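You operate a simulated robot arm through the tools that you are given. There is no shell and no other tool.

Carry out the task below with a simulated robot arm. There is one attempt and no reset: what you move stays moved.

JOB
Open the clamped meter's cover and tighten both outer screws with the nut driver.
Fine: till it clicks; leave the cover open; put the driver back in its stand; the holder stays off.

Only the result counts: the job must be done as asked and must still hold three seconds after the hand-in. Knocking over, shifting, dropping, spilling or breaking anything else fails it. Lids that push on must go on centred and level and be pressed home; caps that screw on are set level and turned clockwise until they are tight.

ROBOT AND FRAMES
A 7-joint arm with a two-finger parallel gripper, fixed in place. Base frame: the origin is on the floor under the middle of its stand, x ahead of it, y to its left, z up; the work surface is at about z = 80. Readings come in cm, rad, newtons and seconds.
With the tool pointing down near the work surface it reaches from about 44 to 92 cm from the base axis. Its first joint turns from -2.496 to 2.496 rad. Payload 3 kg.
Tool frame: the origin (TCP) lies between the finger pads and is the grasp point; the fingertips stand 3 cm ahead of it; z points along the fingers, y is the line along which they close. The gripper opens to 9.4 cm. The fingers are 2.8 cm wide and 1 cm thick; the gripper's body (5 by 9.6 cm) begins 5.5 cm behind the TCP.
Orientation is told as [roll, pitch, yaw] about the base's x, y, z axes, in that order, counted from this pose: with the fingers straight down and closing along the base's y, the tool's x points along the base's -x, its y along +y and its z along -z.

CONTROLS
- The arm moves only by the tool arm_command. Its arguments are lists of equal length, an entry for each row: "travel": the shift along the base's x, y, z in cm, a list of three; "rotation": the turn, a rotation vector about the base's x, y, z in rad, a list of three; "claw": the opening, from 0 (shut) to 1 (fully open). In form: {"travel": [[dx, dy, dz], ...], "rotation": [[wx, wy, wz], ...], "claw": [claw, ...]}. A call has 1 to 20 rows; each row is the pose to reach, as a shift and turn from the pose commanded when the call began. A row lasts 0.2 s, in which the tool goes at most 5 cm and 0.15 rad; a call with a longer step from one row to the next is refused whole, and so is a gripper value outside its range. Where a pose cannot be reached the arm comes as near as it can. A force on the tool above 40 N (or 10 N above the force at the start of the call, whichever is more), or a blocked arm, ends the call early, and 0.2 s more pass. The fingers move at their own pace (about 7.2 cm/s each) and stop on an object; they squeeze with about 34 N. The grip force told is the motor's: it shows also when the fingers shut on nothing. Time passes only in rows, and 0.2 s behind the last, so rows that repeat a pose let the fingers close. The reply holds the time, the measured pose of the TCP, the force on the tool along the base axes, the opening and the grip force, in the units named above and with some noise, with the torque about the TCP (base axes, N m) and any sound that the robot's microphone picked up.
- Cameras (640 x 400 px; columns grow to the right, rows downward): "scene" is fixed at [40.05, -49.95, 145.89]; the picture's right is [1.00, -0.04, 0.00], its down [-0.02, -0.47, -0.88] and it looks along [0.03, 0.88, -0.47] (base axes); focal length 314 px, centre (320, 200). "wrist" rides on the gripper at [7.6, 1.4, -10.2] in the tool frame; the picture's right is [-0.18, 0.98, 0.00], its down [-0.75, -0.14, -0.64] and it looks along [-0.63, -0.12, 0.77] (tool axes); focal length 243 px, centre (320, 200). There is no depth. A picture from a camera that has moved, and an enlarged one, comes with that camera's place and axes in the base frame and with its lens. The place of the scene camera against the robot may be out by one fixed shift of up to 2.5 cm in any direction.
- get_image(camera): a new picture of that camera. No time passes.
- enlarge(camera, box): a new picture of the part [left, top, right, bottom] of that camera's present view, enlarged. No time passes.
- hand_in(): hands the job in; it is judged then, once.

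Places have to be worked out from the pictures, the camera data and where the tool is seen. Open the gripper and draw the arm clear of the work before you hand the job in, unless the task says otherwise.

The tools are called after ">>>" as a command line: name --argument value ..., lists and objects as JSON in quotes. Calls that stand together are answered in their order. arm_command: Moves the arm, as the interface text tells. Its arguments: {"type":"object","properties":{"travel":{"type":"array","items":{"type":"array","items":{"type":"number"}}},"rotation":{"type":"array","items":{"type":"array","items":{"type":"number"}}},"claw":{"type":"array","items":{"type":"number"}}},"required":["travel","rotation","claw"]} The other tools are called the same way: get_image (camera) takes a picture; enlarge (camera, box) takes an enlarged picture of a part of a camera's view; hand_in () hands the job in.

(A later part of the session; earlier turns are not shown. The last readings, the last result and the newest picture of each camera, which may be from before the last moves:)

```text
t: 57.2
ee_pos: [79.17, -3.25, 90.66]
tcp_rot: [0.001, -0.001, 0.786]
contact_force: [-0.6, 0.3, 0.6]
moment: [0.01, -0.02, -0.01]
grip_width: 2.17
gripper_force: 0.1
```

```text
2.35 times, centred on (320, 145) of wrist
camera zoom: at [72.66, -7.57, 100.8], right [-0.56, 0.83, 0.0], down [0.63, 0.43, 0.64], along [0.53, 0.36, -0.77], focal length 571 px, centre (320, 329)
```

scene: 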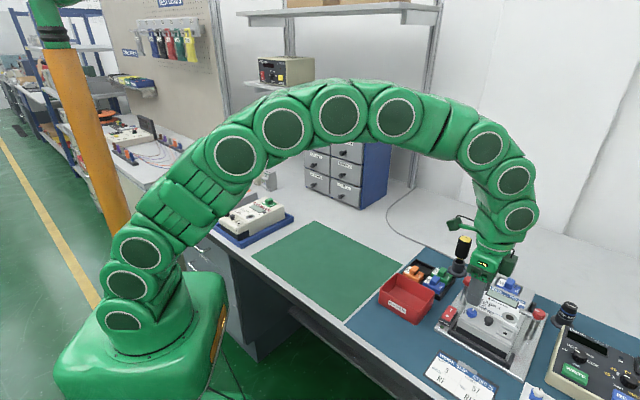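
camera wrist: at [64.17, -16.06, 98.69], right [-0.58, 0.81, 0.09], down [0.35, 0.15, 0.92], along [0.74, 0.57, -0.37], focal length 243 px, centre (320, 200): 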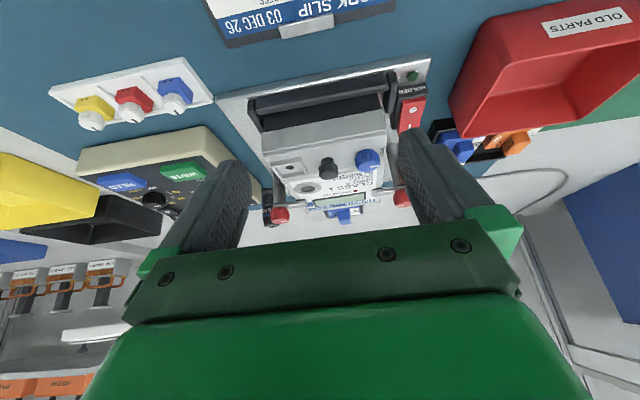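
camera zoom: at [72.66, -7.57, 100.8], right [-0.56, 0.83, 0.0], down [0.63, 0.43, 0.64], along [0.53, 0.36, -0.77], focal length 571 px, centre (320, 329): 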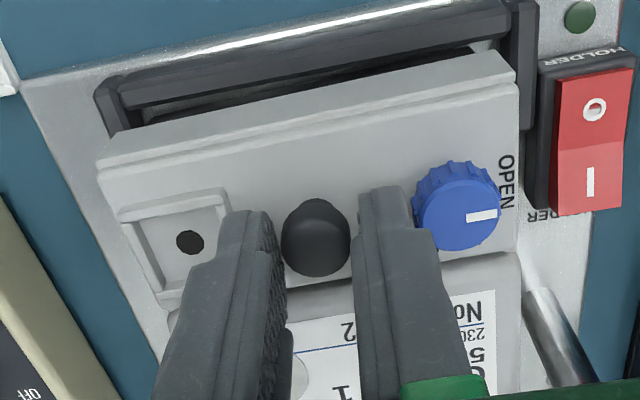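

Interesting: relative to the corner screw on the body, the cover now sits ~0.2 cm further toward the front than before. I'll lift clear and take detailed views of the back seam and sides.

>>> arm_command --travel '[[0, 0, 1.5], [0, 0, 4], [-0.5, -0.5, 7], [-1.5, -1.5, 9], [-1.5, -1.5, 9]]' --rotation '[[0, 0, 0], [0, 0, 0], [0, 0, 0], [0, 0, 0], [0, 0, 0]]' --claw '[0.23, 0.3, 0.5, 0.8, 1]'

>>> enlarge --camera "scene" --box '[495, 315, 530, 345]'

>>> enlarge --camera "wrist" --box '[240, 70, 400, 170]'

>>> enlarge --camera "scene" --box '[450, 295, 530, 355]'

```text
t: 58.4
ee_pos: [77.73, -4.62, 99.45]
tcp_rot: [0.0, 0.0, 0.785]
contact_force: [0.1, -0.1, -0.2]
moment: [-0.02, -0.01, -0.01]
grip_width: 9.42
gripper_force: 0.0
```

```text
13.33 times, centred on (512, 330) of scene
camera zoom: at [40.05, -49.95, 145.89], right [1.0, -0.04, 0.0], down [-0.02, -0.47, -0.88], along [0.03, 0.88, -0.47], focal length 4191 px, centre (-2247, -1533)
```

zoom: 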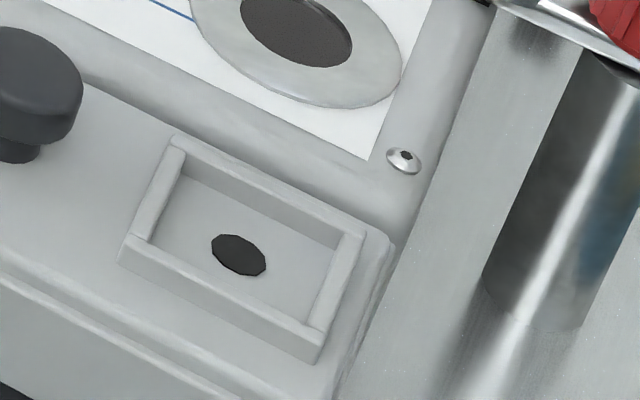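

```text
4.00 times, centred on (320, 120) of wrist
camera zoom: at [71.24, -9.01, 109.67], right [-0.56, 0.83, 0.0], down [0.63, 0.43, 0.64], along [0.53, 0.36, -0.77], focal length 970 px, centre (320, 520)
```

zoom: 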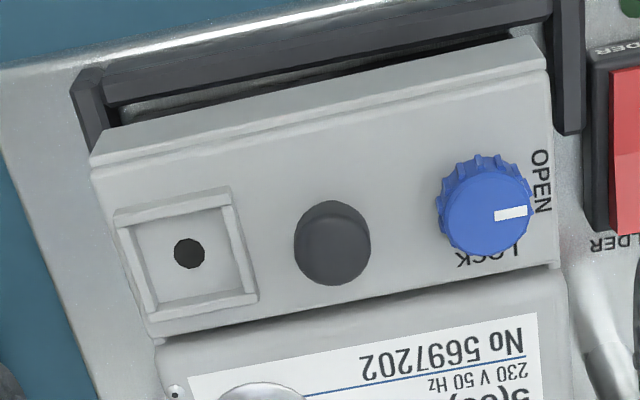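

```text
6.67 times, centred on (490, 325) of scene
camera zoom: at [40.05, -49.95, 145.89], right [1.0, -0.04, 0.0], down [-0.02, -0.47, -0.88], along [0.03, 0.88, -0.47], focal length 2096 px, centre (-813, -633)
```

zoom: 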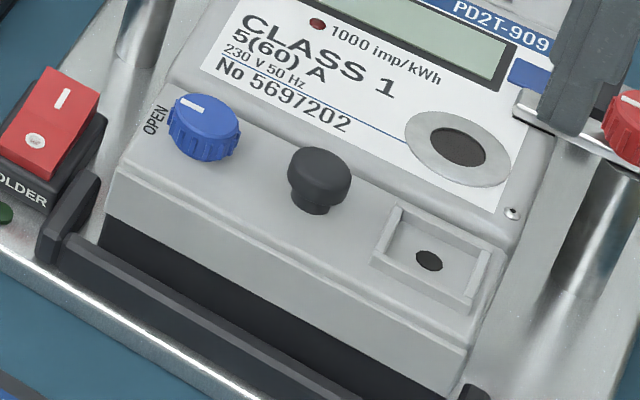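

The band between the cover's back edge and the label has clearly widened: the cover has slid ~0.3 cm toward the front relative to the body. To see whether it slides or tilts, I'll take a low-angle view from the meter's left side.

>>> arm_command --travel '[[-0.6, 0.7, 0.5], [-1.2, 1.4, 1], [-1.8, 2.1, 1.5], [-2.4, 2.8, 2], [-3, 3.5, 2], [-3.6, 4.2, 2], [-4.2, 4.9, 2], [-4.8, 5.6, 2], [-5.4, 6.3, 2], [-6, 7, 2], [-6.6, 7.8, 2], [-6.6, 7.8, 2]]' --rotation '[[0, 0, -0.143], [0, 0, -0.286], [0, 0, -0.429], [0, 0, -0.572], [0, 0, -0.715], [0, 0, -0.858], [0, 0, -1.0], [0, 0, -1.143], [0, 0, -1.286], [0, 0, -1.429], [0, 0, -1.571], [0, 0, -1.571]]' --claw '[1, 1, 1, 1, 1, 1, 1, 1, 1, 1, 1, 1]'

>>> arm_command --travel '[[0, 0, -1.5], [0, 0, -3], [0, 0, -5], [0, 0, -7], [0, 0, -8], [0, 0, -8]]' --rotation '[[-0.09, -0.09, 0], [-0.18, -0.18, 0], [-0.27, -0.27, 0], [-0.36, -0.36, 0], [-0.4, -0.4, 0], [-0.4, -0.4, 0]]' --claw '[1, 1, 1, 1, 1, 1]'

>>> get_image --camera "wrist"

>>> enlarge --camera "wrist" --box '[240, 90, 400, 230]'

```text
t: 61.0
ee_pos: [71.01, 3.15, 101.53]
tcp_rot: [0.001, 0.0, -0.786]
contact_force: [-0.1, 0.5, -0.1]
moment: [-0.05, -0.03, 0.0]
grip_width: 9.39
gripper_force: 0.0
```

```text
t: 62.4
ee_pos: [71.21, 3.06, 93.43]
tcp_rot: [0.002, -0.566, -0.787]
contact_force: [0.5, 0.0, -0.4]
moment: [0.02, 0.01, 0.01]
grip_width: 9.43
gripper_force: 0.0
```

```text
taken
camera wrist: at [63.66, 12.52, 97.93], right [0.81, 0.58, 0.1], down [0.11, -0.31, 0.95], along [0.58, -0.75, -0.31], focal length 243 px, centre (320, 200)
```

wrist: 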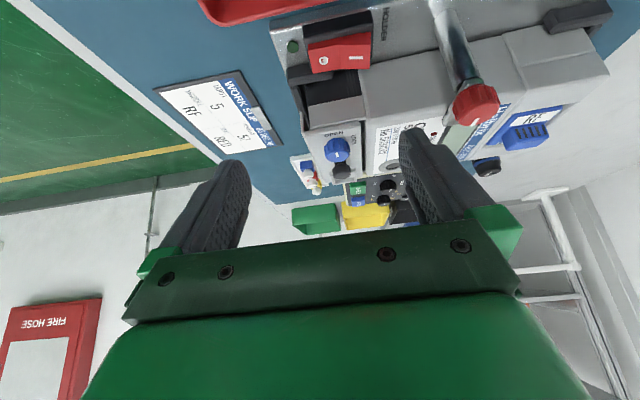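

```text
2.86 times, centred on (320, 160) of wrist
camera zoom: at [63.66, 12.52, 97.93], right [0.81, 0.58, 0.1], down [0.11, -0.31, 0.95], along [0.58, -0.75, -0.31], focal length 693 px, centre (320, 314)
```

zoom: 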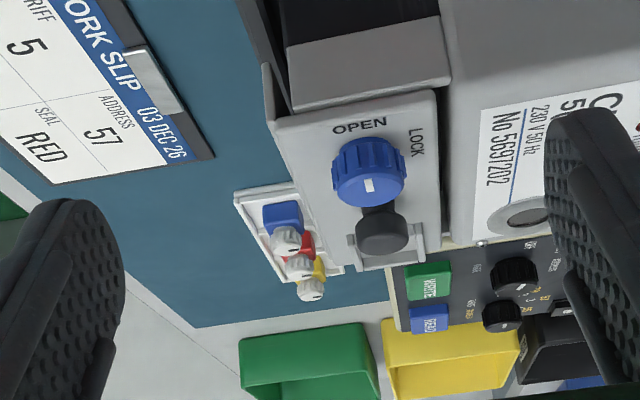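

>>> enlarge --camera "wrist" --box '[295, 95, 375, 150]'

>>> enlarge --camera "wrist" --box '[340, 110, 400, 190]'

```text
7.27 times, centred on (335, 122) of wrist
camera zoom: at [63.66, 12.52, 97.93], right [0.81, 0.58, 0.1], down [0.11, -0.31, 0.95], along [0.58, -0.75, -0.31], focal length 1764 px, centre (211, 764)
```

zoom: 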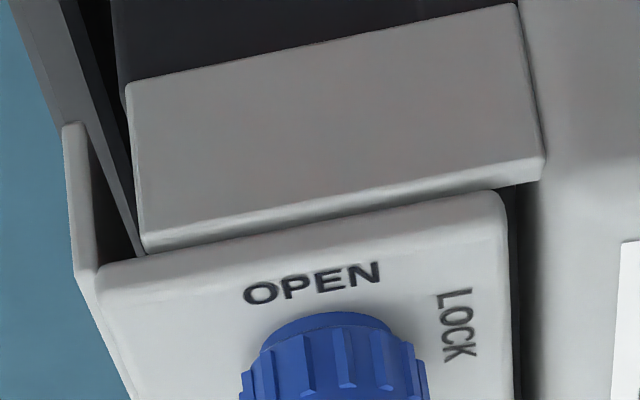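

```text
5.00 times, centred on (370, 150) of wrist
camera zoom: at [63.66, 12.52, 97.93], right [0.81, 0.58, 0.1], down [0.11, -0.31, 0.95], along [0.58, -0.75, -0.31], focal length 1213 px, centre (70, 450)
```

zoom: 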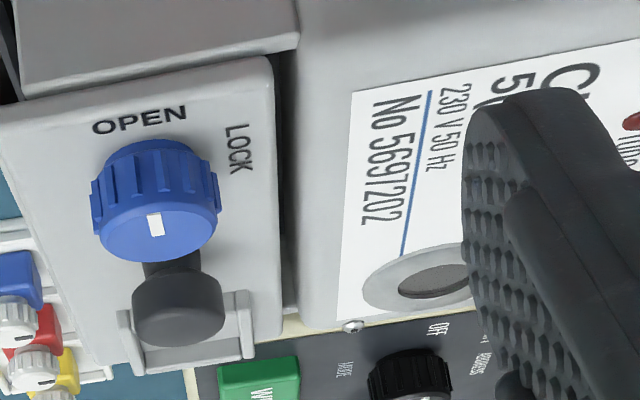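

Now it's clear: the cover is an L-shaped piece (top plate plus front panel) and it has slid forward parallel to itself, opening gaps of about 0.3–0.5 cm at the back seam and front. It's a sliding cover, opening toward the front. I'll untilt and hover over the black knob with fingers closing along the slide direction.

>>> arm_command --travel '[[0, 0, 2], [0, 0, 5], [1.5, -1.5, 7], [3.5, -3, 7], [5.5, -4.5, 7], [7.72, -6.4, 6], [7.72, -6.4, 3], [7.72, -6.4, 3]]' --rotation '[[0, 0, 0], [0.09, 0.09, 0], [0.18, 0.18, 0], [0.27, 0.27, 0], [0.36, 0.36, 0], [0.4, 0.4, 0], [0.4, 0.4, 0], [0.4, 0.4, 0]]' --claw '[0.9, 0.7, 0.5, 0.4, 0.4, 0.4, 0.4, 0.4]'

>>> enlarge --camera "wrist" --box '[220, 60, 420, 230]'

```text
t: 64.2
ee_pos: [78.59, -3.07, 96.65]
tcp_rot: [0.0, 0.0, -0.786]
contact_force: [-0.6, 0.7, -0.1]
moment: [0.01, 0.02, 0.01]
grip_width: 3.74
gripper_force: 0.2
```

```text
2.35 times, centred on (320, 145) of wrist
camera zoom: at [74.28, 3.23, 106.78], right [0.83, 0.56, 0.0], down [0.43, -0.63, 0.64], along [0.36, -0.53, -0.77], focal length 571 px, centre (320, 329)
```

zoom: 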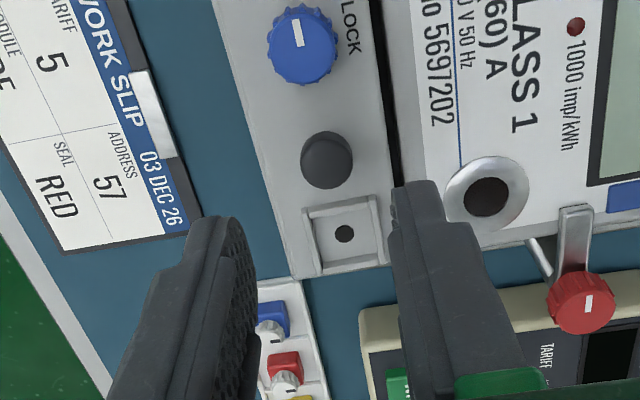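

The seam gap is clearly visible. Knob at (79.09, −3.39); I descend, grip it, then slide toward the front 0.5 cm while watching the forces.

>>> arm_command --travel '[[0.44, -0.25, -2], [0.44, -0.25, -4], [0.44, -0.25, -5.6], [0.44, -0.25, -6.3], [0.44, -0.25, -6.3], [0.44, -0.25, -6.3], [0.44, -0.25, -6.3]]' --rotation '[[0, 0, 0], [0, 0, 0], [0, 0, 0], [0, 0, 0], [0, 0, 0], [0, 0, 0], [0, 0, 0]]' --claw '[0.4, 0.4, 0.4, 0.4, 0.2, 0.1, 0.1]'

>>> arm_command --travel '[[-0.1, -0.1, 0], [-0.2, -0.2, 0], [-0.35, -0.35, 0], [-0.35, -0.35, 0]]' --rotation '[[0, 0, 0], [0, 0, 0], [0, 0, 0], [0, 0, 0]]' --claw '[0.1, 0.1, 0.1, 0.1]'

>>> enlarge --camera "wrist" --box '[220, 60, 420, 230]'

>>> enlarge --camera "scene" --box '[435, 285, 535, 365]'

```text
t: 65.8
ee_pos: [79.31, -3.45, 90.28]
tcp_rot: [0.001, -0.002, -0.785]
contact_force: [-0.1, 0.1, 0.1]
moment: [-0.08, -0.21, -0.03]
grip_width: 1.68
gripper_force: 33.7
```

```text
t: 66.8
ee_pos: [78.88, -3.77, 90.24]
tcp_rot: [0.001, 0.001, -0.786]
contact_force: [0.7, 0.5, -0.1]
moment: [-0.12, 0.19, -0.01]
grip_width: 1.68
gripper_force: 34.2
```

```text
2.35 times, centred on (320, 145) of wrist
camera zoom: at [74.51, 2.58, 100.54], right [0.83, 0.56, 0.0], down [0.43, -0.63, 0.64], along [0.36, -0.53, -0.77], focal length 571 px, centre (320, 329)
```

zoom: 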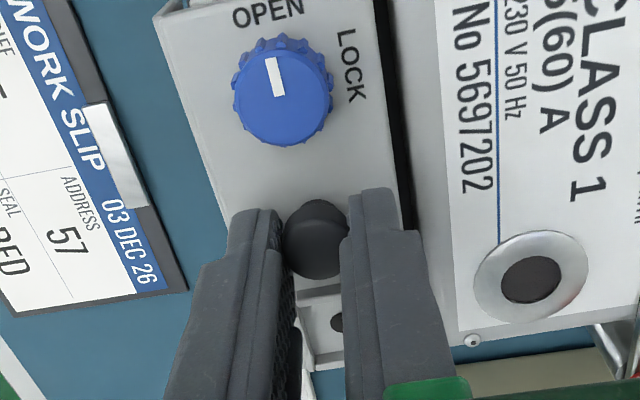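

```text
5.00 times, centred on (485, 325) of scene
camera zoom: at [40.05, -49.95, 145.89], right [1.0, -0.04, 0.0], down [-0.02, -0.47, -0.88], along [0.03, 0.88, -0.47], focal length 1572 px, centre (-505, -425)
```

zoom: 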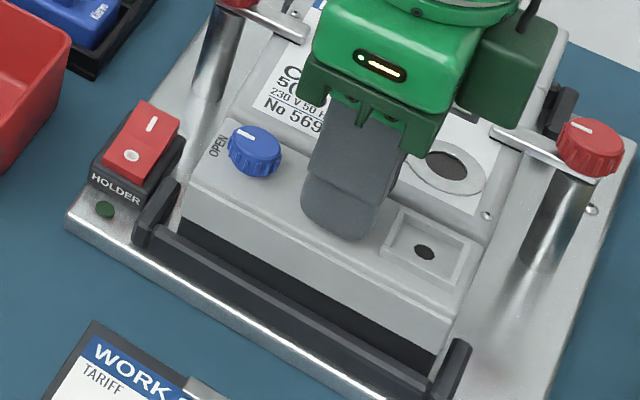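

It slides freely with no force. I continue sliding toward the front, 1 cm more.

>>> arm_command --travel '[[-0.17, -0.17, 0], [-0.35, -0.35, 0], [-0.52, -0.52, 0], [-0.7, -0.7, 0], [-0.7, -0.7, 0]]' --rotation '[[0, 0, 0], [0, 0, 0], [0, 0, 0], [0, 0, 0], [0, 0, 0]]' --claw '[0.1, 0.1, 0.1, 0.1, 0.1]'

>>> enlarge --camera "wrist" --box '[220, 60, 420, 230]'

>>> enlarge --camera "scene" --box '[435, 285, 535, 365]'

```text
t: 68.0
ee_pos: [78.19, -4.55, 90.32]
tcp_rot: [0.0, -0.002, -0.784]
contact_force: [3.5, -3.6, 9.1]
moment: [-0.16, 0.2, 0.0]
grip_width: 1.69
gripper_force: 34.2
```

```text
2.35 times, centred on (320, 145) of wrist
camera zoom: at [73.76, 1.84, 100.52], right [0.83, 0.56, 0.0], down [0.43, -0.63, 0.64], along [0.36, -0.53, -0.77], focal length 571 px, centre (320, 329)
```

zoom: 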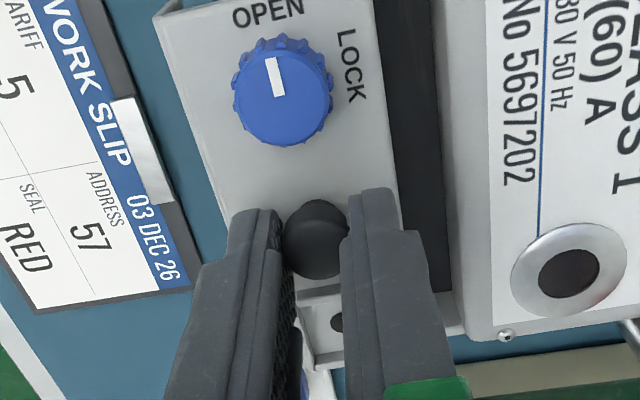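

```text
5.00 times, centred on (485, 325) of scene
camera zoom: at [40.05, -49.95, 145.89], right [1.0, -0.04, 0.0], down [-0.02, -0.47, -0.88], along [0.03, 0.88, -0.47], focal length 1572 px, centre (-505, -425)
```

zoom: 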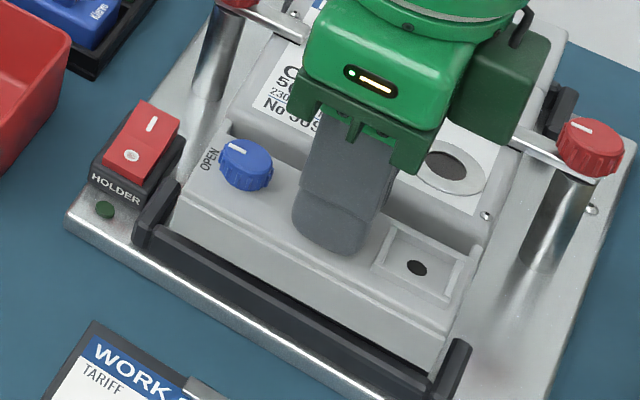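

The terminal block is being uncovered behind the plate. I keep sliding in small steps and watch for contact with the black bar.

>>> arm_command --travel '[[-0.12, -0.12, 0], [-0.25, -0.25, 0], [-0.37, -0.37, 0], [-0.5, -0.5, 0]]' --rotation '[[0, 0, 0], [0, 0, 0], [0, 0, 0], [0, 0, 0]]' --claw '[0.1, 0.1, 0.1, 0.1]'

>>> enlarge --camera "scene" --box '[435, 285, 535, 365]'

```text
t: 69.0
ee_pos: [77.73, -4.96, 90.31]
tcp_rot: [0.001, -0.002, -0.784]
contact_force: [3.1, -2.7, 32.1]
moment: [-0.28, 0.1, 0.01]
grip_width: 1.72
gripper_force: 33.9
```

```text
5.00 times, centred on (485, 325) of scene
camera zoom: at [40.05, -49.95, 145.89], right [1.0, -0.04, 0.0], down [-0.02, -0.47, -0.88], along [0.03, 0.88, -0.47], focal length 1572 px, centre (-505, -425)
```

zoom: 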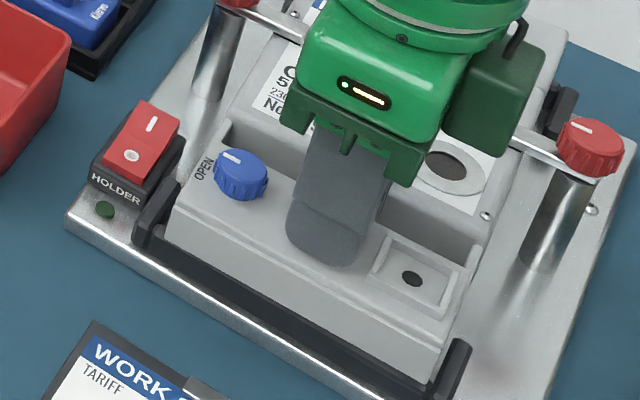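

The upward force rose to 32 N, so the cover wants to rise now. I'll relieve by moving up slightly and look at what's happening.

>>> arm_command --travel '[[0, 0, 0.1], [0, 0, 0.2], [0, 0, 0.25]]' --rotation '[[0, 0, 0], [0, 0, 0], [0, 0, 0]]' --claw '[0.1, 0.1, 0.1]'

>>> enlarge --camera "wrist" --box '[220, 60, 420, 230]'

>>> enlarge --camera "scene" --box '[450, 320, 530, 380]'

>>> enlarge --camera "wrist" --box '[260, 50, 340, 120]'

```text
t: 69.8
ee_pos: [77.6, -4.97, 90.34]
tcp_rot: [-0.001, 0.001, -0.785]
contact_force: [-0.1, 0.2, -0.6]
moment: [-0.35, 0.34, 0.03]
grip_width: 1.71
gripper_force: 34.2
```

```text
2.35 times, centred on (320, 145) of wrist
camera zoom: at [73.16, 1.32, 100.57], right [0.83, 0.56, 0.0], down [0.43, -0.63, 0.64], along [0.36, -0.53, -0.77], focal length 571 px, centre (320, 329)
```

zoom: 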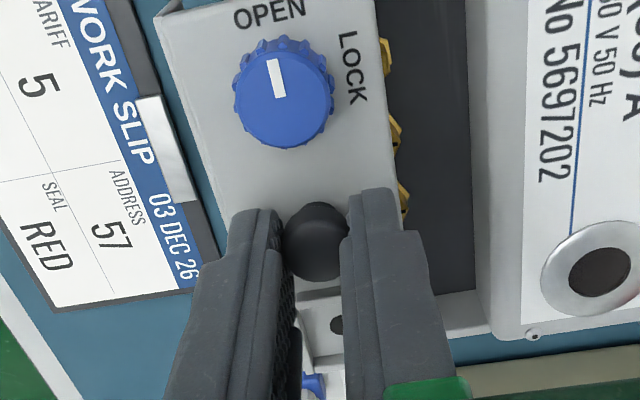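

```text
6.67 times, centred on (490, 350) of scene
camera zoom: at [40.05, -49.95, 145.89], right [1.0, -0.04, 0.0], down [-0.02, -0.47, -0.88], along [0.03, 0.88, -0.47], focal length 2096 px, centre (-813, -800)
```

zoom: 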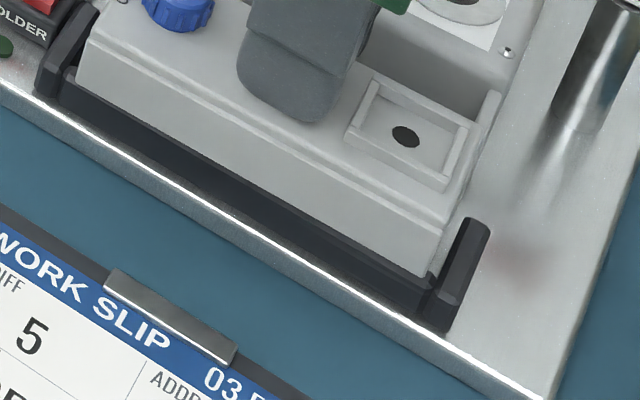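

```text
5.71 times, centred on (300, 85) of wrist
camera zoom: at [73.16, 1.32, 100.57], right [0.83, 0.56, 0.0], down [0.43, -0.63, 0.64], along [0.36, -0.53, -0.77], focal length 1386 px, centre (434, 857)
```

zoom: 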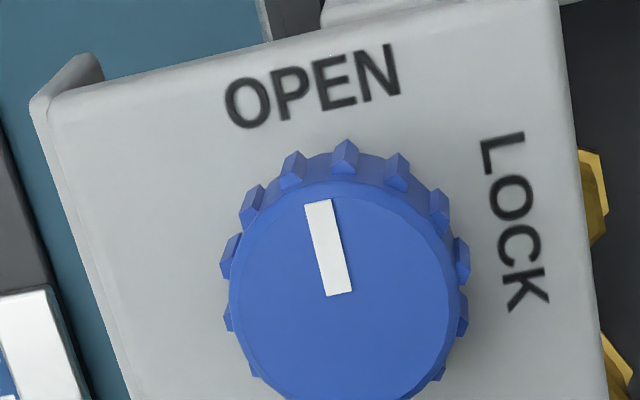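

Brass hex terminal screws are appearing behind the plate's back edge, and the force dropped to zero after a slight rise. I continue sliding forward carefully.

>>> arm_command --travel '[[-0.1, -0.1, 0], [-0.2, -0.2, 0], [-0.3, -0.3, 0], [-0.35, -0.35, 0]]' --rotation '[[0, 0, 0], [0, 0, 0], [0, 0, 0], [0, 0, 0]]' --claw '[0.1, 0.1, 0.1, 0.1]'

>>> enlarge --camera "scene" --box '[450, 300, 530, 380]'

>>> enlarge --camera "wrist" --box '[220, 60, 420, 230]'

```text
t: 70.8
ee_pos: [77.34, -5.3, 90.37]
tcp_rot: [0.0, 0.0, -0.785]
contact_force: [-0.1, -1.0, 0.3]
moment: [-0.18, 0.3, -0.04]
grip_width: 1.7
gripper_force: 34.4
```

```text
5.00 times, centred on (490, 340) of scene
camera zoom: at [40.05, -49.95, 145.89], right [1.0, -0.04, 0.0], down [-0.02, -0.47, -0.88], along [0.03, 0.88, -0.47], focal length 1572 px, centre (-530, -500)
```

zoom: 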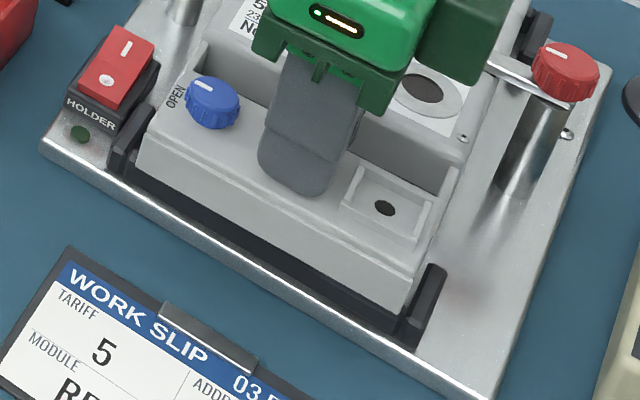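

```text
2.35 times, centred on (320, 145) of wrist
camera zoom: at [72.91, 0.98, 100.69], right [0.83, 0.56, 0.0], down [0.43, -0.63, 0.64], along [0.36, -0.53, -0.77], focal length 571 px, centre (320, 329)
```

zoom: 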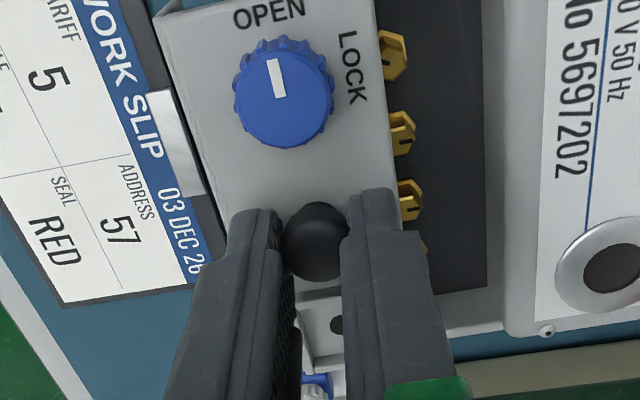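

Four brass hex screws are coming into view and there's still no resistance. I keep sliding in steps.

>>> arm_command --travel '[[-0.12, -0.12, 0], [-0.24, -0.24, 0], [-0.36, -0.36, 0], [-0.5, -0.5, 0], [-0.5, -0.5, 0]]' --rotation '[[0, 0, 0], [0, 0, 0], [0, 0, 0], [0, 0, 0], [0, 0, 0]]' --claw '[0.1, 0.1, 0.1, 0.1, 0.1]'

>>> enlarge --camera "scene" --box '[450, 300, 530, 380]'

>>> enlarge --camera "wrist" --box '[220, 60, 420, 230]'

```text
t: 72.0
ee_pos: [76.86, -5.88, 90.43]
tcp_rot: [0.0, 0.0, -0.786]
contact_force: [1.6, 0.6, 0.4]
moment: [-0.18, 0.21, -0.05]
grip_width: 1.69
gripper_force: 34.3
```

```text
5.00 times, centred on (490, 340) of scene
camera zoom: at [40.05, -49.95, 145.89], right [1.0, -0.04, 0.0], down [-0.02, -0.47, -0.88], along [0.03, 0.88, -0.47], focal length 1572 px, centre (-530, -500)
```

zoom: 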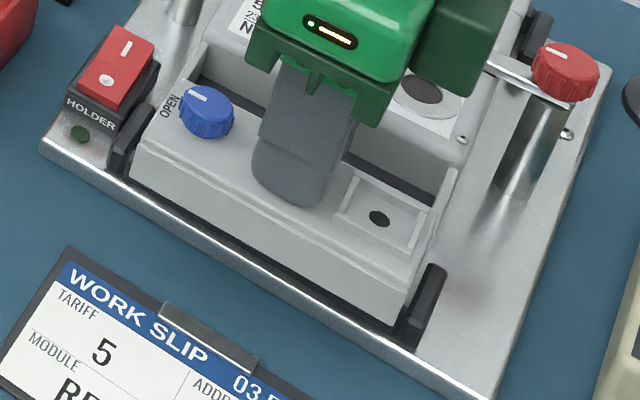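

```text
2.35 times, centred on (320, 145) of wrist
camera zoom: at [72.45, 0.53, 100.62], right [0.83, 0.56, 0.0], down [0.43, -0.63, 0.64], along [0.36, -0.53, -0.77], focal length 571 px, centre (320, 329)
```

zoom: 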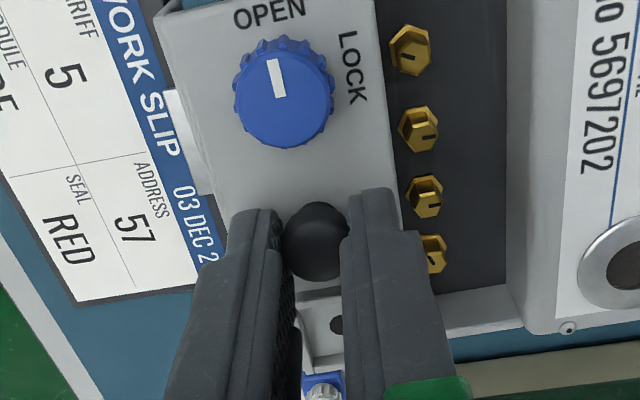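

All four hex screws are now visible. I continue another ~1 cm to give the driver room, watching for the end of travel.

>>> arm_command --travel '[[-0.12, -0.12, 0], [-0.24, -0.24, 0], [-0.36, -0.36, 0], [-0.5, -0.5, 0], [-0.5, -0.5, 0]]' --rotation '[[0, 0, 0], [0, 0, 0], [0, 0, 0], [0, 0, 0], [0, 0, 0]]' --claw '[0.1, 0.1, 0.1, 0.1, 0.1]'

>>> enlarge --camera "scene" --box '[450, 300, 530, 380]'

>>> enlarge --camera "wrist" --box '[220, 60, 420, 230]'

```text
t: 73.2
ee_pos: [76.39, -6.35, 90.44]
tcp_rot: [0.0, 0.0, -0.785]
contact_force: [0.3, -0.2, -0.1]
moment: [-0.2, 0.27, -0.04]
grip_width: 1.72
gripper_force: 34.6
```

```text
5.00 times, centred on (490, 340) of scene
camera zoom: at [40.05, -49.95, 145.89], right [1.0, -0.04, 0.0], down [-0.02, -0.47, -0.88], along [0.03, 0.88, -0.47], focal length 1572 px, centre (-530, -500)
```

zoom: 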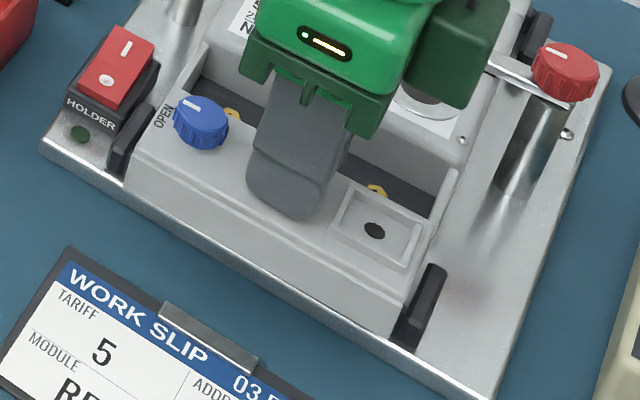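

```text
2.35 times, centred on (320, 145) of wrist
camera zoom: at [71.96, 0.0, 100.61], right [0.83, 0.56, 0.0], down [0.43, -0.63, 0.64], along [0.36, -0.53, -0.77], focal length 571 px, centre (320, 329)
```

zoom: 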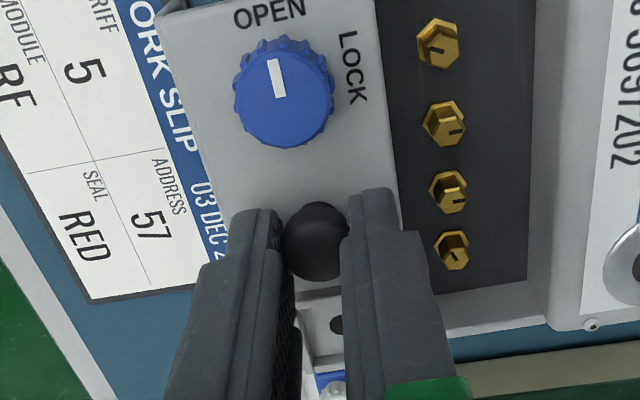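

Screws are now well clear. I'll continue gently to find the end of travel, so the cover is fully open.

>>> arm_command --travel '[[-0.1, -0.1, 0], [-0.2, -0.2, 0], [-0.3, -0.3, 0], [-0.4, -0.4, 0], [-0.5, -0.5, 0], [-0.5, -0.5, 0]]' --rotation '[[0, 0, 0], [0, 0, 0], [0, 0, 0], [0, 0, 0], [0, 0, 0], [0, 0, 0]]' --claw '[0.1, 0.1, 0.1, 0.1, 0.1, 0.1]'

>>> enlarge --camera "scene" --box '[450, 300, 530, 380]'

>>> enlarge --camera "wrist" --box '[220, 60, 420, 230]'

```text
t: 74.6
ee_pos: [75.83, -6.7, 90.3]
tcp_rot: [0.001, -0.001, -0.786]
contact_force: [29.5, 13.5, -4.6]
moment: [-0.01, -0.65, -0.1]
grip_width: 1.69
gripper_force: 34.0
```

```text
5.00 times, centred on (490, 340) of scene
camera zoom: at [40.05, -49.95, 145.89], right [1.0, -0.04, 0.0], down [-0.02, -0.47, -0.88], along [0.03, 0.88, -0.47], focal length 1572 px, centre (-530, -500)
```

zoom: 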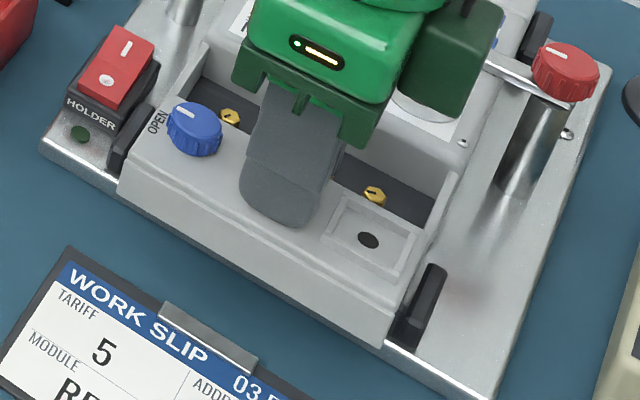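

```text
2.35 times, centred on (320, 145) of wrist
camera zoom: at [71.46, -0.38, 100.6], right [0.83, 0.56, 0.0], down [0.43, -0.63, 0.64], along [0.36, -0.53, -0.77], focal length 571 px, centre (320, 329)
```

zoom: 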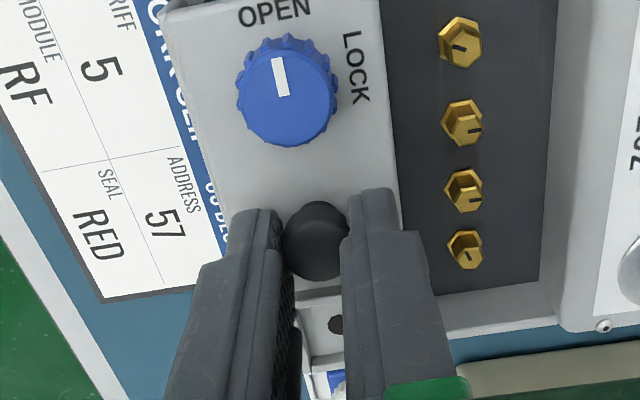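

The end stop: 30 N at about 4.9 cm travel. The cover is fully open. I relieve the pull, release the knob and lift clear.

>>> arm_command --travel '[[0.1, 0.1, 0], [0.18, 0.18, 0], [0.18, 0.18, 0], [0.18, 0.18, 0], [0.18, 0.18, 1.5], [0.18, 0.18, 4], [0.18, 0.18, 8], [0.18, 0.18, 11]]' --rotation '[[0, 0, 0], [0, 0, 0], [0, 0, 0], [0, 0, 0], [0, 0, 0], [0, 0, 0], [0, 0, 0], [0, 0, 0]]' --claw '[0.1, 0.1, 0.3, 0.4, 0.4, 0.5, 0.8, 1]'

>>> get_image --camera "wrist"

>>> enlarge --camera "scene" --box '[450, 290, 530, 360]'

>>> enlarge --camera "scene" --box '[435, 225, 495, 285]'

```text
t: 76.4
ee_pos: [75.96, -6.49, 101.38]
tcp_rot: [0.0, 0.002, -0.787]
contact_force: [-0.4, 0.5, 0.0]
moment: [0.01, -0.01, 0.0]
grip_width: 9.41
gripper_force: 0.1
```

```text
taken
camera wrist: at [71.5, -0.1, 111.68], right [0.83, 0.56, 0.0], down [0.43, -0.63, 0.64], along [0.36, -0.53, -0.77], focal length 243 px, centre (320, 200)
```

wrist: 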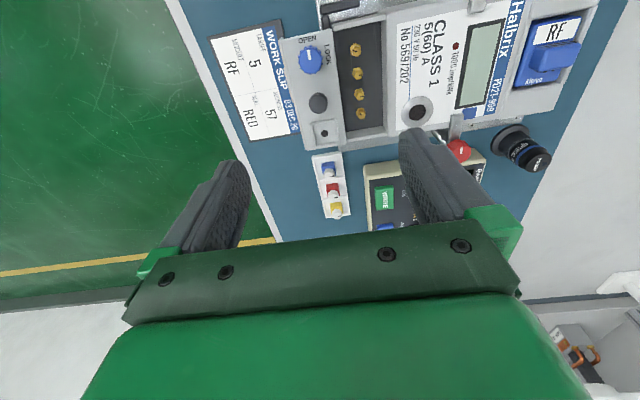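

```text
5.71 times, centred on (490, 325) of scene
camera zoom: at [40.05, -49.95, 145.89], right [1.0, -0.04, 0.0], down [-0.02, -0.47, -0.88], along [0.03, 0.88, -0.47], focal length 1796 px, centre (-651, -514)
```

zoom: 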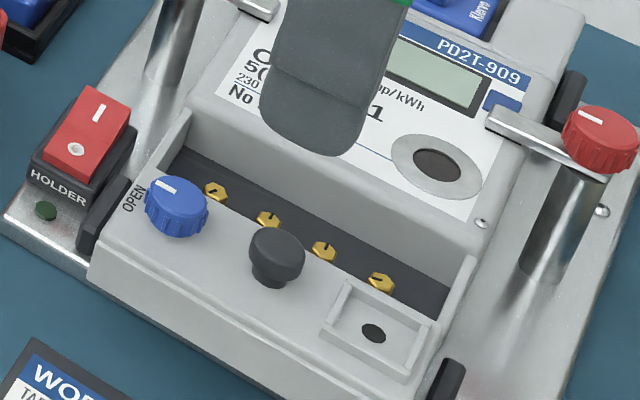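

```text
6.67 times, centred on (465, 255) of scene
camera zoom: at [40.05, -49.95, 145.89], right [1.0, -0.04, 0.0], down [-0.02, -0.47, -0.88], along [0.03, 0.88, -0.47], focal length 2096 px, centre (-647, -167)
```

zoom: 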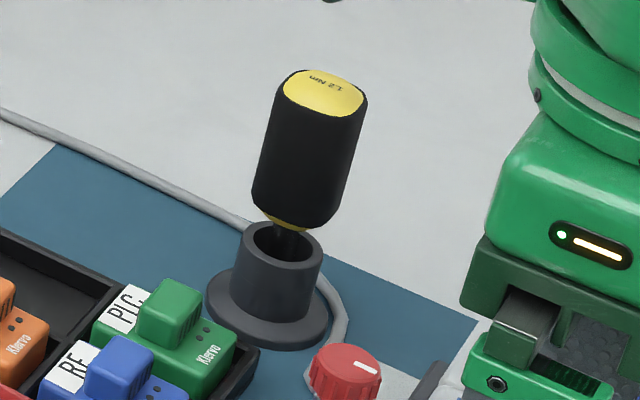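

The cover is fully open and all four hex screws are exposed; the outer two are my targets. Now I move over toward the nut driver to look at it closely.

>>> arm_command --travel '[[0, 3, 0.4], [0, 7, 0.4], [0.5, 11, 0.4], [1, 15, 0.4], [1.5, 19, 0.4], [2, 23, 0.4], [2.5, 27, 0.4], [2.9, 29.4, 0.4], [2.9, 29.4, 0.4]]' --rotation '[[0, 0, 0.1], [0, 0, 0.2], [0, 0, 0.3], [0, 0, 0.4], [0, 0, 0.5], [0, 0, 0.6], [0, 0, 0.7], [0, 0, 0.787], [0, 0, 0.787]]' --claw '[1, 1, 1, 1, 1, 1, 1, 1, 1]'

>>> get_image --camera "wrist"

>>> enlarge --camera "wrist" --box '[250, 80, 400, 220]'

```text
t: 78.4
ee_pos: [78.97, 22.65, 101.82]
tcp_rot: [0.0, -0.001, 0.002]
contact_force: [0.8, -0.8, 0.4]
moment: [0.05, 0.02, -0.02]
grip_width: 9.4
gripper_force: 0.0
```

```text
taken
camera wrist: at [71.3, 24.04, 112.05], right [0.18, 0.98, 0.0], down [0.75, -0.14, 0.64], along [0.63, -0.12, -0.77], focal length 243 px, centre (320, 200)
```

wrist: 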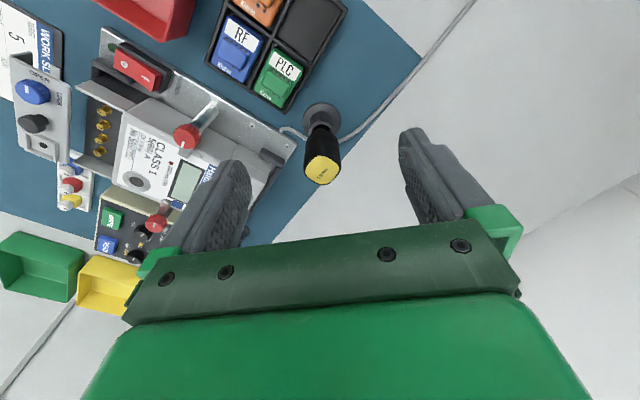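

```text
2.86 times, centred on (325, 150) of wrist
camera zoom: at [71.3, 24.04, 112.05], right [0.18, 0.98, 0.0], down [0.75, -0.14, 0.64], along [0.63, -0.12, -0.77], focal length 693 px, centre (306, 343)
```

zoom: 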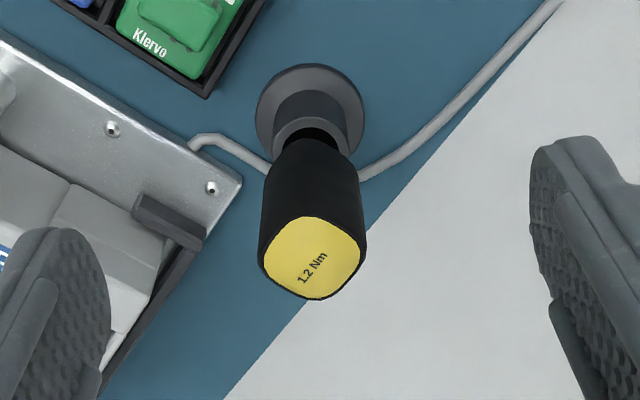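

The driver stands vertical at about (83.4, 22.0), its top at z≈93.0, with a rounded-square handle. I'll zoom on the top face to get its orientation for a flat grip.

>>> enlarge --camera "wrist" --box '[298, 110, 348, 190]'

>>> enlarge --camera "scene" --box '[445, 230, 485, 280]'

```text
5.00 times, centred on (323, 150) of wrist
camera zoom: at [71.3, 24.04, 112.05], right [0.18, 0.98, 0.0], down [0.75, -0.14, 0.64], along [0.63, -0.12, -0.77], focal length 1213 px, centre (305, 450)
```

zoom: 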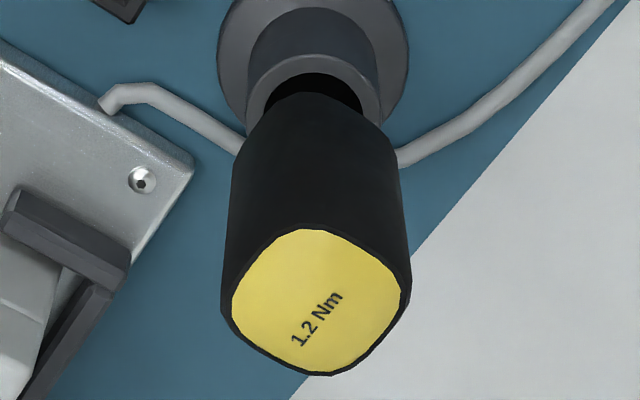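

```text
8.00 times, centred on (465, 255) of scene
camera zoom: at [40.05, -49.95, 145.89], right [1.0, -0.04, 0.0], down [-0.02, -0.47, -0.88], along [0.03, 0.88, -0.47], focal length 2515 px, centre (-840, -240)
```

zoom: 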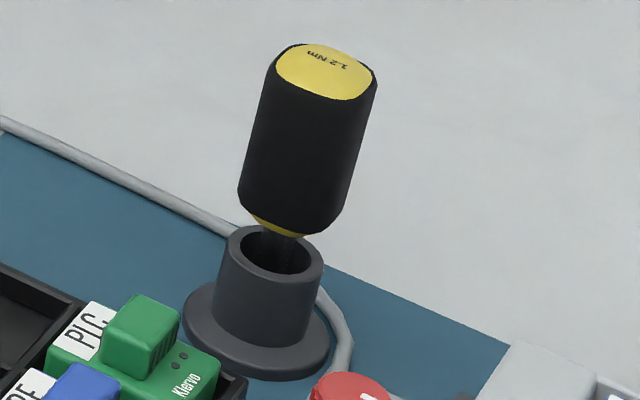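

Mapping the top face puts the handle's flats at ±45° (flat-to-flat ≈2.7 cm), centre (83.4, 22.0). I'll align at yaw +45° above it and check before descending.

>>> arm_command --travel '[[0.8, -0.1, 0], [1.6, -0.2, 0], [2.4, -0.3, 0], [3.2, -0.4, 0], [4.0, -0.5, -0.5], [4.45, -0.6, -1.5], [4.45, -0.6, -2.5], [4.45, -0.6, -2.5]]' --rotation '[[0, 0, 0.14], [0, 0, 0.28], [0, 0, 0.42], [0, 0, 0.56], [0, 0, 0.7], [0, 0, 0.785], [0, 0, 0.785], [0, 0, 0.785]]' --claw '[1, 0.9, 0.8, 0.7, 0.65, 0.65, 0.65, 0.65]'

>>> get_image --camera "wrist"

>>> enlarge --camera "wrist" --box '[250, 80, 400, 220]'

```text
t: 80.2
ee_pos: [83.33, 22.26, 99.29]
tcp_rot: [0.001, -0.001, 0.788]
contact_force: [0.9, -0.2, -0.4]
moment: [-0.02, 0.01, 0.04]
grip_width: 6.11
gripper_force: 0.0
```

```text
taken
camera wrist: at [76.92, 17.79, 109.55], right [-0.57, 0.82, 0.0], down [0.63, 0.43, 0.64], along [0.53, 0.36, -0.77], focal length 243 px, centre (320, 200)
```

wrist: 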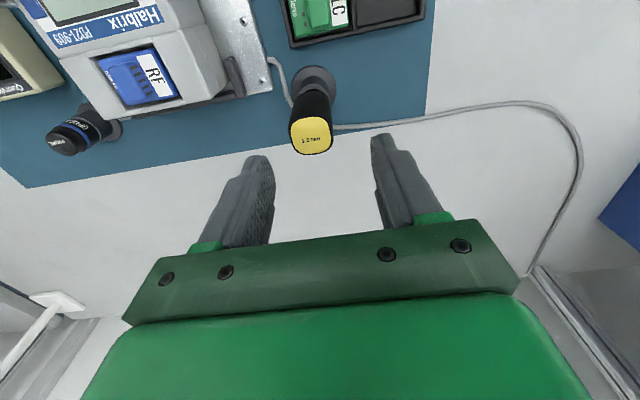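

```text
2.86 times, centred on (325, 150) of wrist
camera zoom: at [76.92, 17.79, 109.55], right [-0.57, 0.82, 0.0], down [0.63, 0.43, 0.64], along [0.53, 0.36, -0.77], focal length 693 px, centre (306, 343)
```

zoom: 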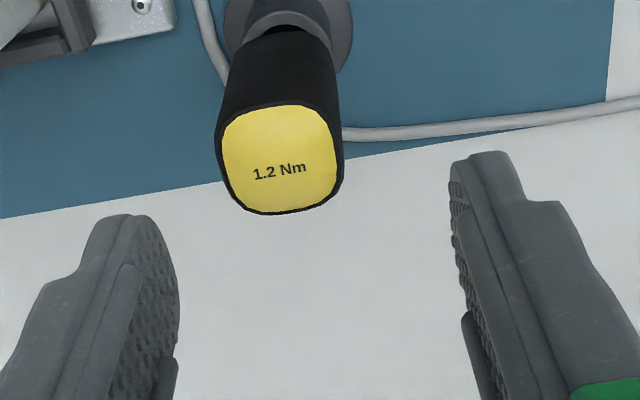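

>>> enlarge --camera "wrist" --box '[280, 55, 350, 165]'

```text
3.64 times, centred on (315, 110) of wrist
camera zoom: at [76.92, 17.79, 109.55], right [-0.57, 0.82, 0.0], down [0.63, 0.43, 0.64], along [0.53, 0.36, -0.77], focal length 882 px, centre (338, 527)
```

zoom: 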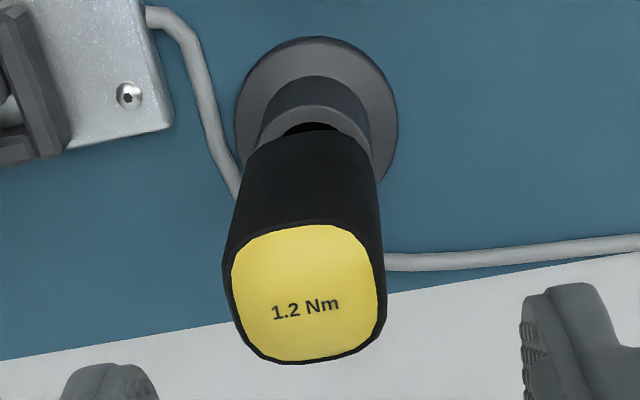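

Combining both views: driver axis at (83.8, 21.9), top z≈92.4, handle down to ≈86.4, cup rim ≈85. I descend to TCP z≈89.6 around the handle.

>>> arm_command --travel '[[0.53, -0.31, -1], [0.53, -0.31, -3], [0.53, -0.31, -5], [0.53, -0.31, -7], [0.53, -0.31, -8.5], [0.53, -0.31, -9.7], [0.53, -0.31, -9.7]]' --rotation '[[0, 0, 0], [0, 0, 0], [0, 0, 0], [0, 0, 0], [0, 0, 0], [0, 0, 0], [0, 0, 0]]' --claw '[0.65, 0.65, 0.65, 0.65, 0.65, 0.65, 0.65]'

>>> get_image --camera "wrist"

>>> enlarge --camera "scene" --box '[430, 210, 500, 290]'

```text
t: 81.8
ee_pos: [83.76, 21.7, 89.7]
tcp_rot: [-0.001, 0.0, 0.786]
contact_force: [-0.9, 0.8, -1.0]
moment: [0.02, 0.01, -0.01]
grip_width: 6.11
gripper_force: 0.0
```

```text
taken
camera wrist: at [77.35, 17.25, 100.03], right [-0.57, 0.82, 0.0], down [0.63, 0.43, 0.64], along [0.53, 0.36, -0.77], focal length 243 px, centre (320, 200)
```

wrist: 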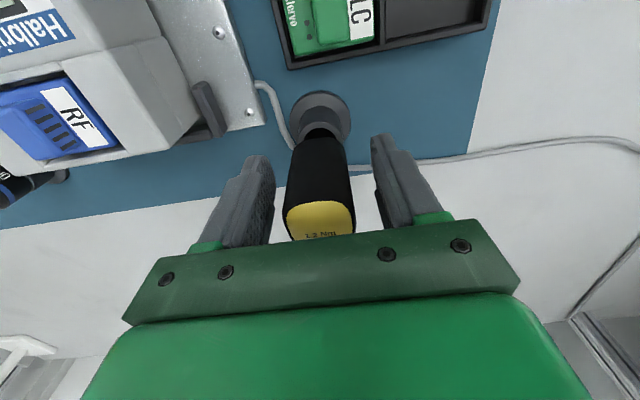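

```text
5.00 times, centred on (465, 250) of scene
camera zoom: at [40.05, -49.95, 145.89], right [1.0, -0.04, 0.0], down [-0.02, -0.47, -0.88], along [0.03, 0.88, -0.47], focal length 1572 px, centre (-405, -50)
```

zoom: 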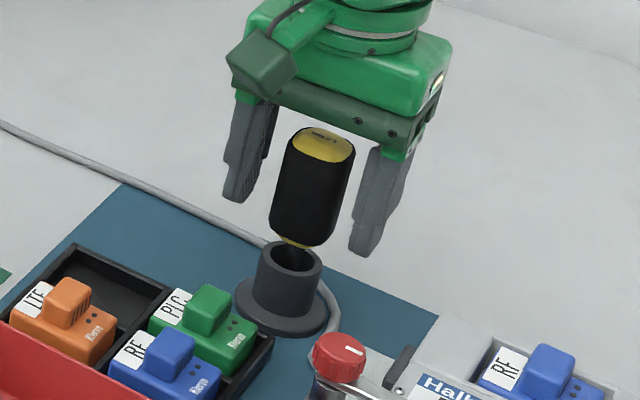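

The handle is centred between the fingers. Close on it.

>>> arm_command --travel '[[0, 0, 0], [0, 0, 0], [0, 0, 0], [0, 0, 0], [0, 0, 0]]' --rotation '[[0, 0, 0], [0, 0, 0], [0, 0, 0], [0, 0, 0], [0, 0, 0]]' --claw '[0.5, 0.35, 0.2, 0.2, 0.2]'

>>> enlarge --camera "wrist" --box '[260, 80, 390, 240]'

```text
t: 83.0
ee_pos: [83.86, 21.73, 89.66]
tcp_rot: [0.0, 0.0, 0.785]
contact_force: [0.5, 0.2, 1.4]
moment: [-0.06, -0.06, 0.0]
grip_width: 3.57
gripper_force: 33.6
```

```text
2.50 times, centred on (325, 160) of wrist
camera zoom: at [77.34, 17.24, 100.05], right [-0.57, 0.82, 0.0], down [0.63, 0.43, 0.64], along [0.53, 0.36, -0.77], focal length 606 px, centre (308, 300)
```

zoom: 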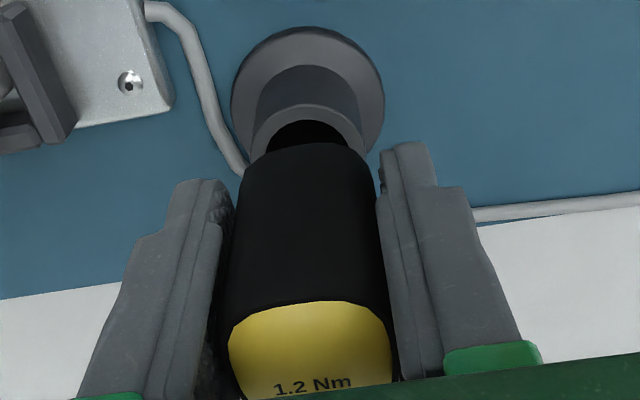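

Gripped at 3.57 cm. Lift straight up out of the stand.

>>> arm_command --travel '[[0, 0, 0.5], [0, 0, 1.2], [0, 0, 2], [0, 0, 3], [0, 0, 4.5], [0, 0, 6], [0, 0, 8], [0, 0, 10], [0, 0, 11], [0, 0, 11]]' --rotation '[[0, 0, 0], [0, 0, 0], [0, 0, 0], [0, 0, 0], [0, 0, 0], [0, 0, 0], [0, 0, 0], [0, 0, 0], [0, 0, 0], [0, 0, 0]]' --claw '[0.2, 0.2, 0.2, 0.2, 0.2, 0.2, 0.2, 0.2, 0.2, 0.2]'

>>> get_image --camera "wrist"

>>> enlarge --camera "scene" --box '[430, 170, 500, 290]'

```text
t: 85.2
ee_pos: [83.95, 21.76, 100.55]
tcp_rot: [-0.002, -0.001, 0.786]
contact_force: [0.2, 0.8, -1.5]
moment: [-0.02, 0.02, 0.03]
grip_width: 3.59
gripper_force: 33.5
```

```text
taken
camera wrist: at [77.59, 17.37, 110.8], right [-0.57, 0.82, 0.0], down [0.63, 0.43, 0.64], along [0.53, 0.36, -0.77], focal length 243 px, centre (320, 200)
```

wrist: 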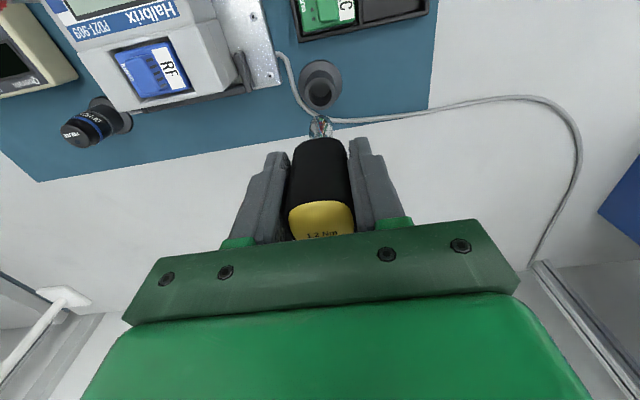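

```text
3.33 times, centred on (465, 230) of scene
camera zoom: at [40.05, -49.95, 145.89], right [1.0, -0.04, 0.0], down [-0.02, -0.47, -0.88], along [0.03, 0.88, -0.47], focal length 1048 px, centre (-163, 100)
```

zoom: 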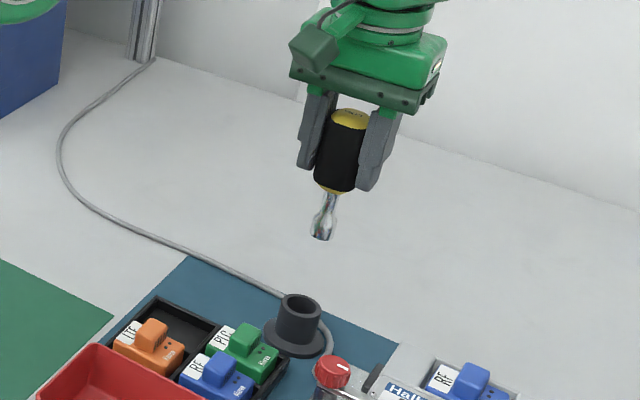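

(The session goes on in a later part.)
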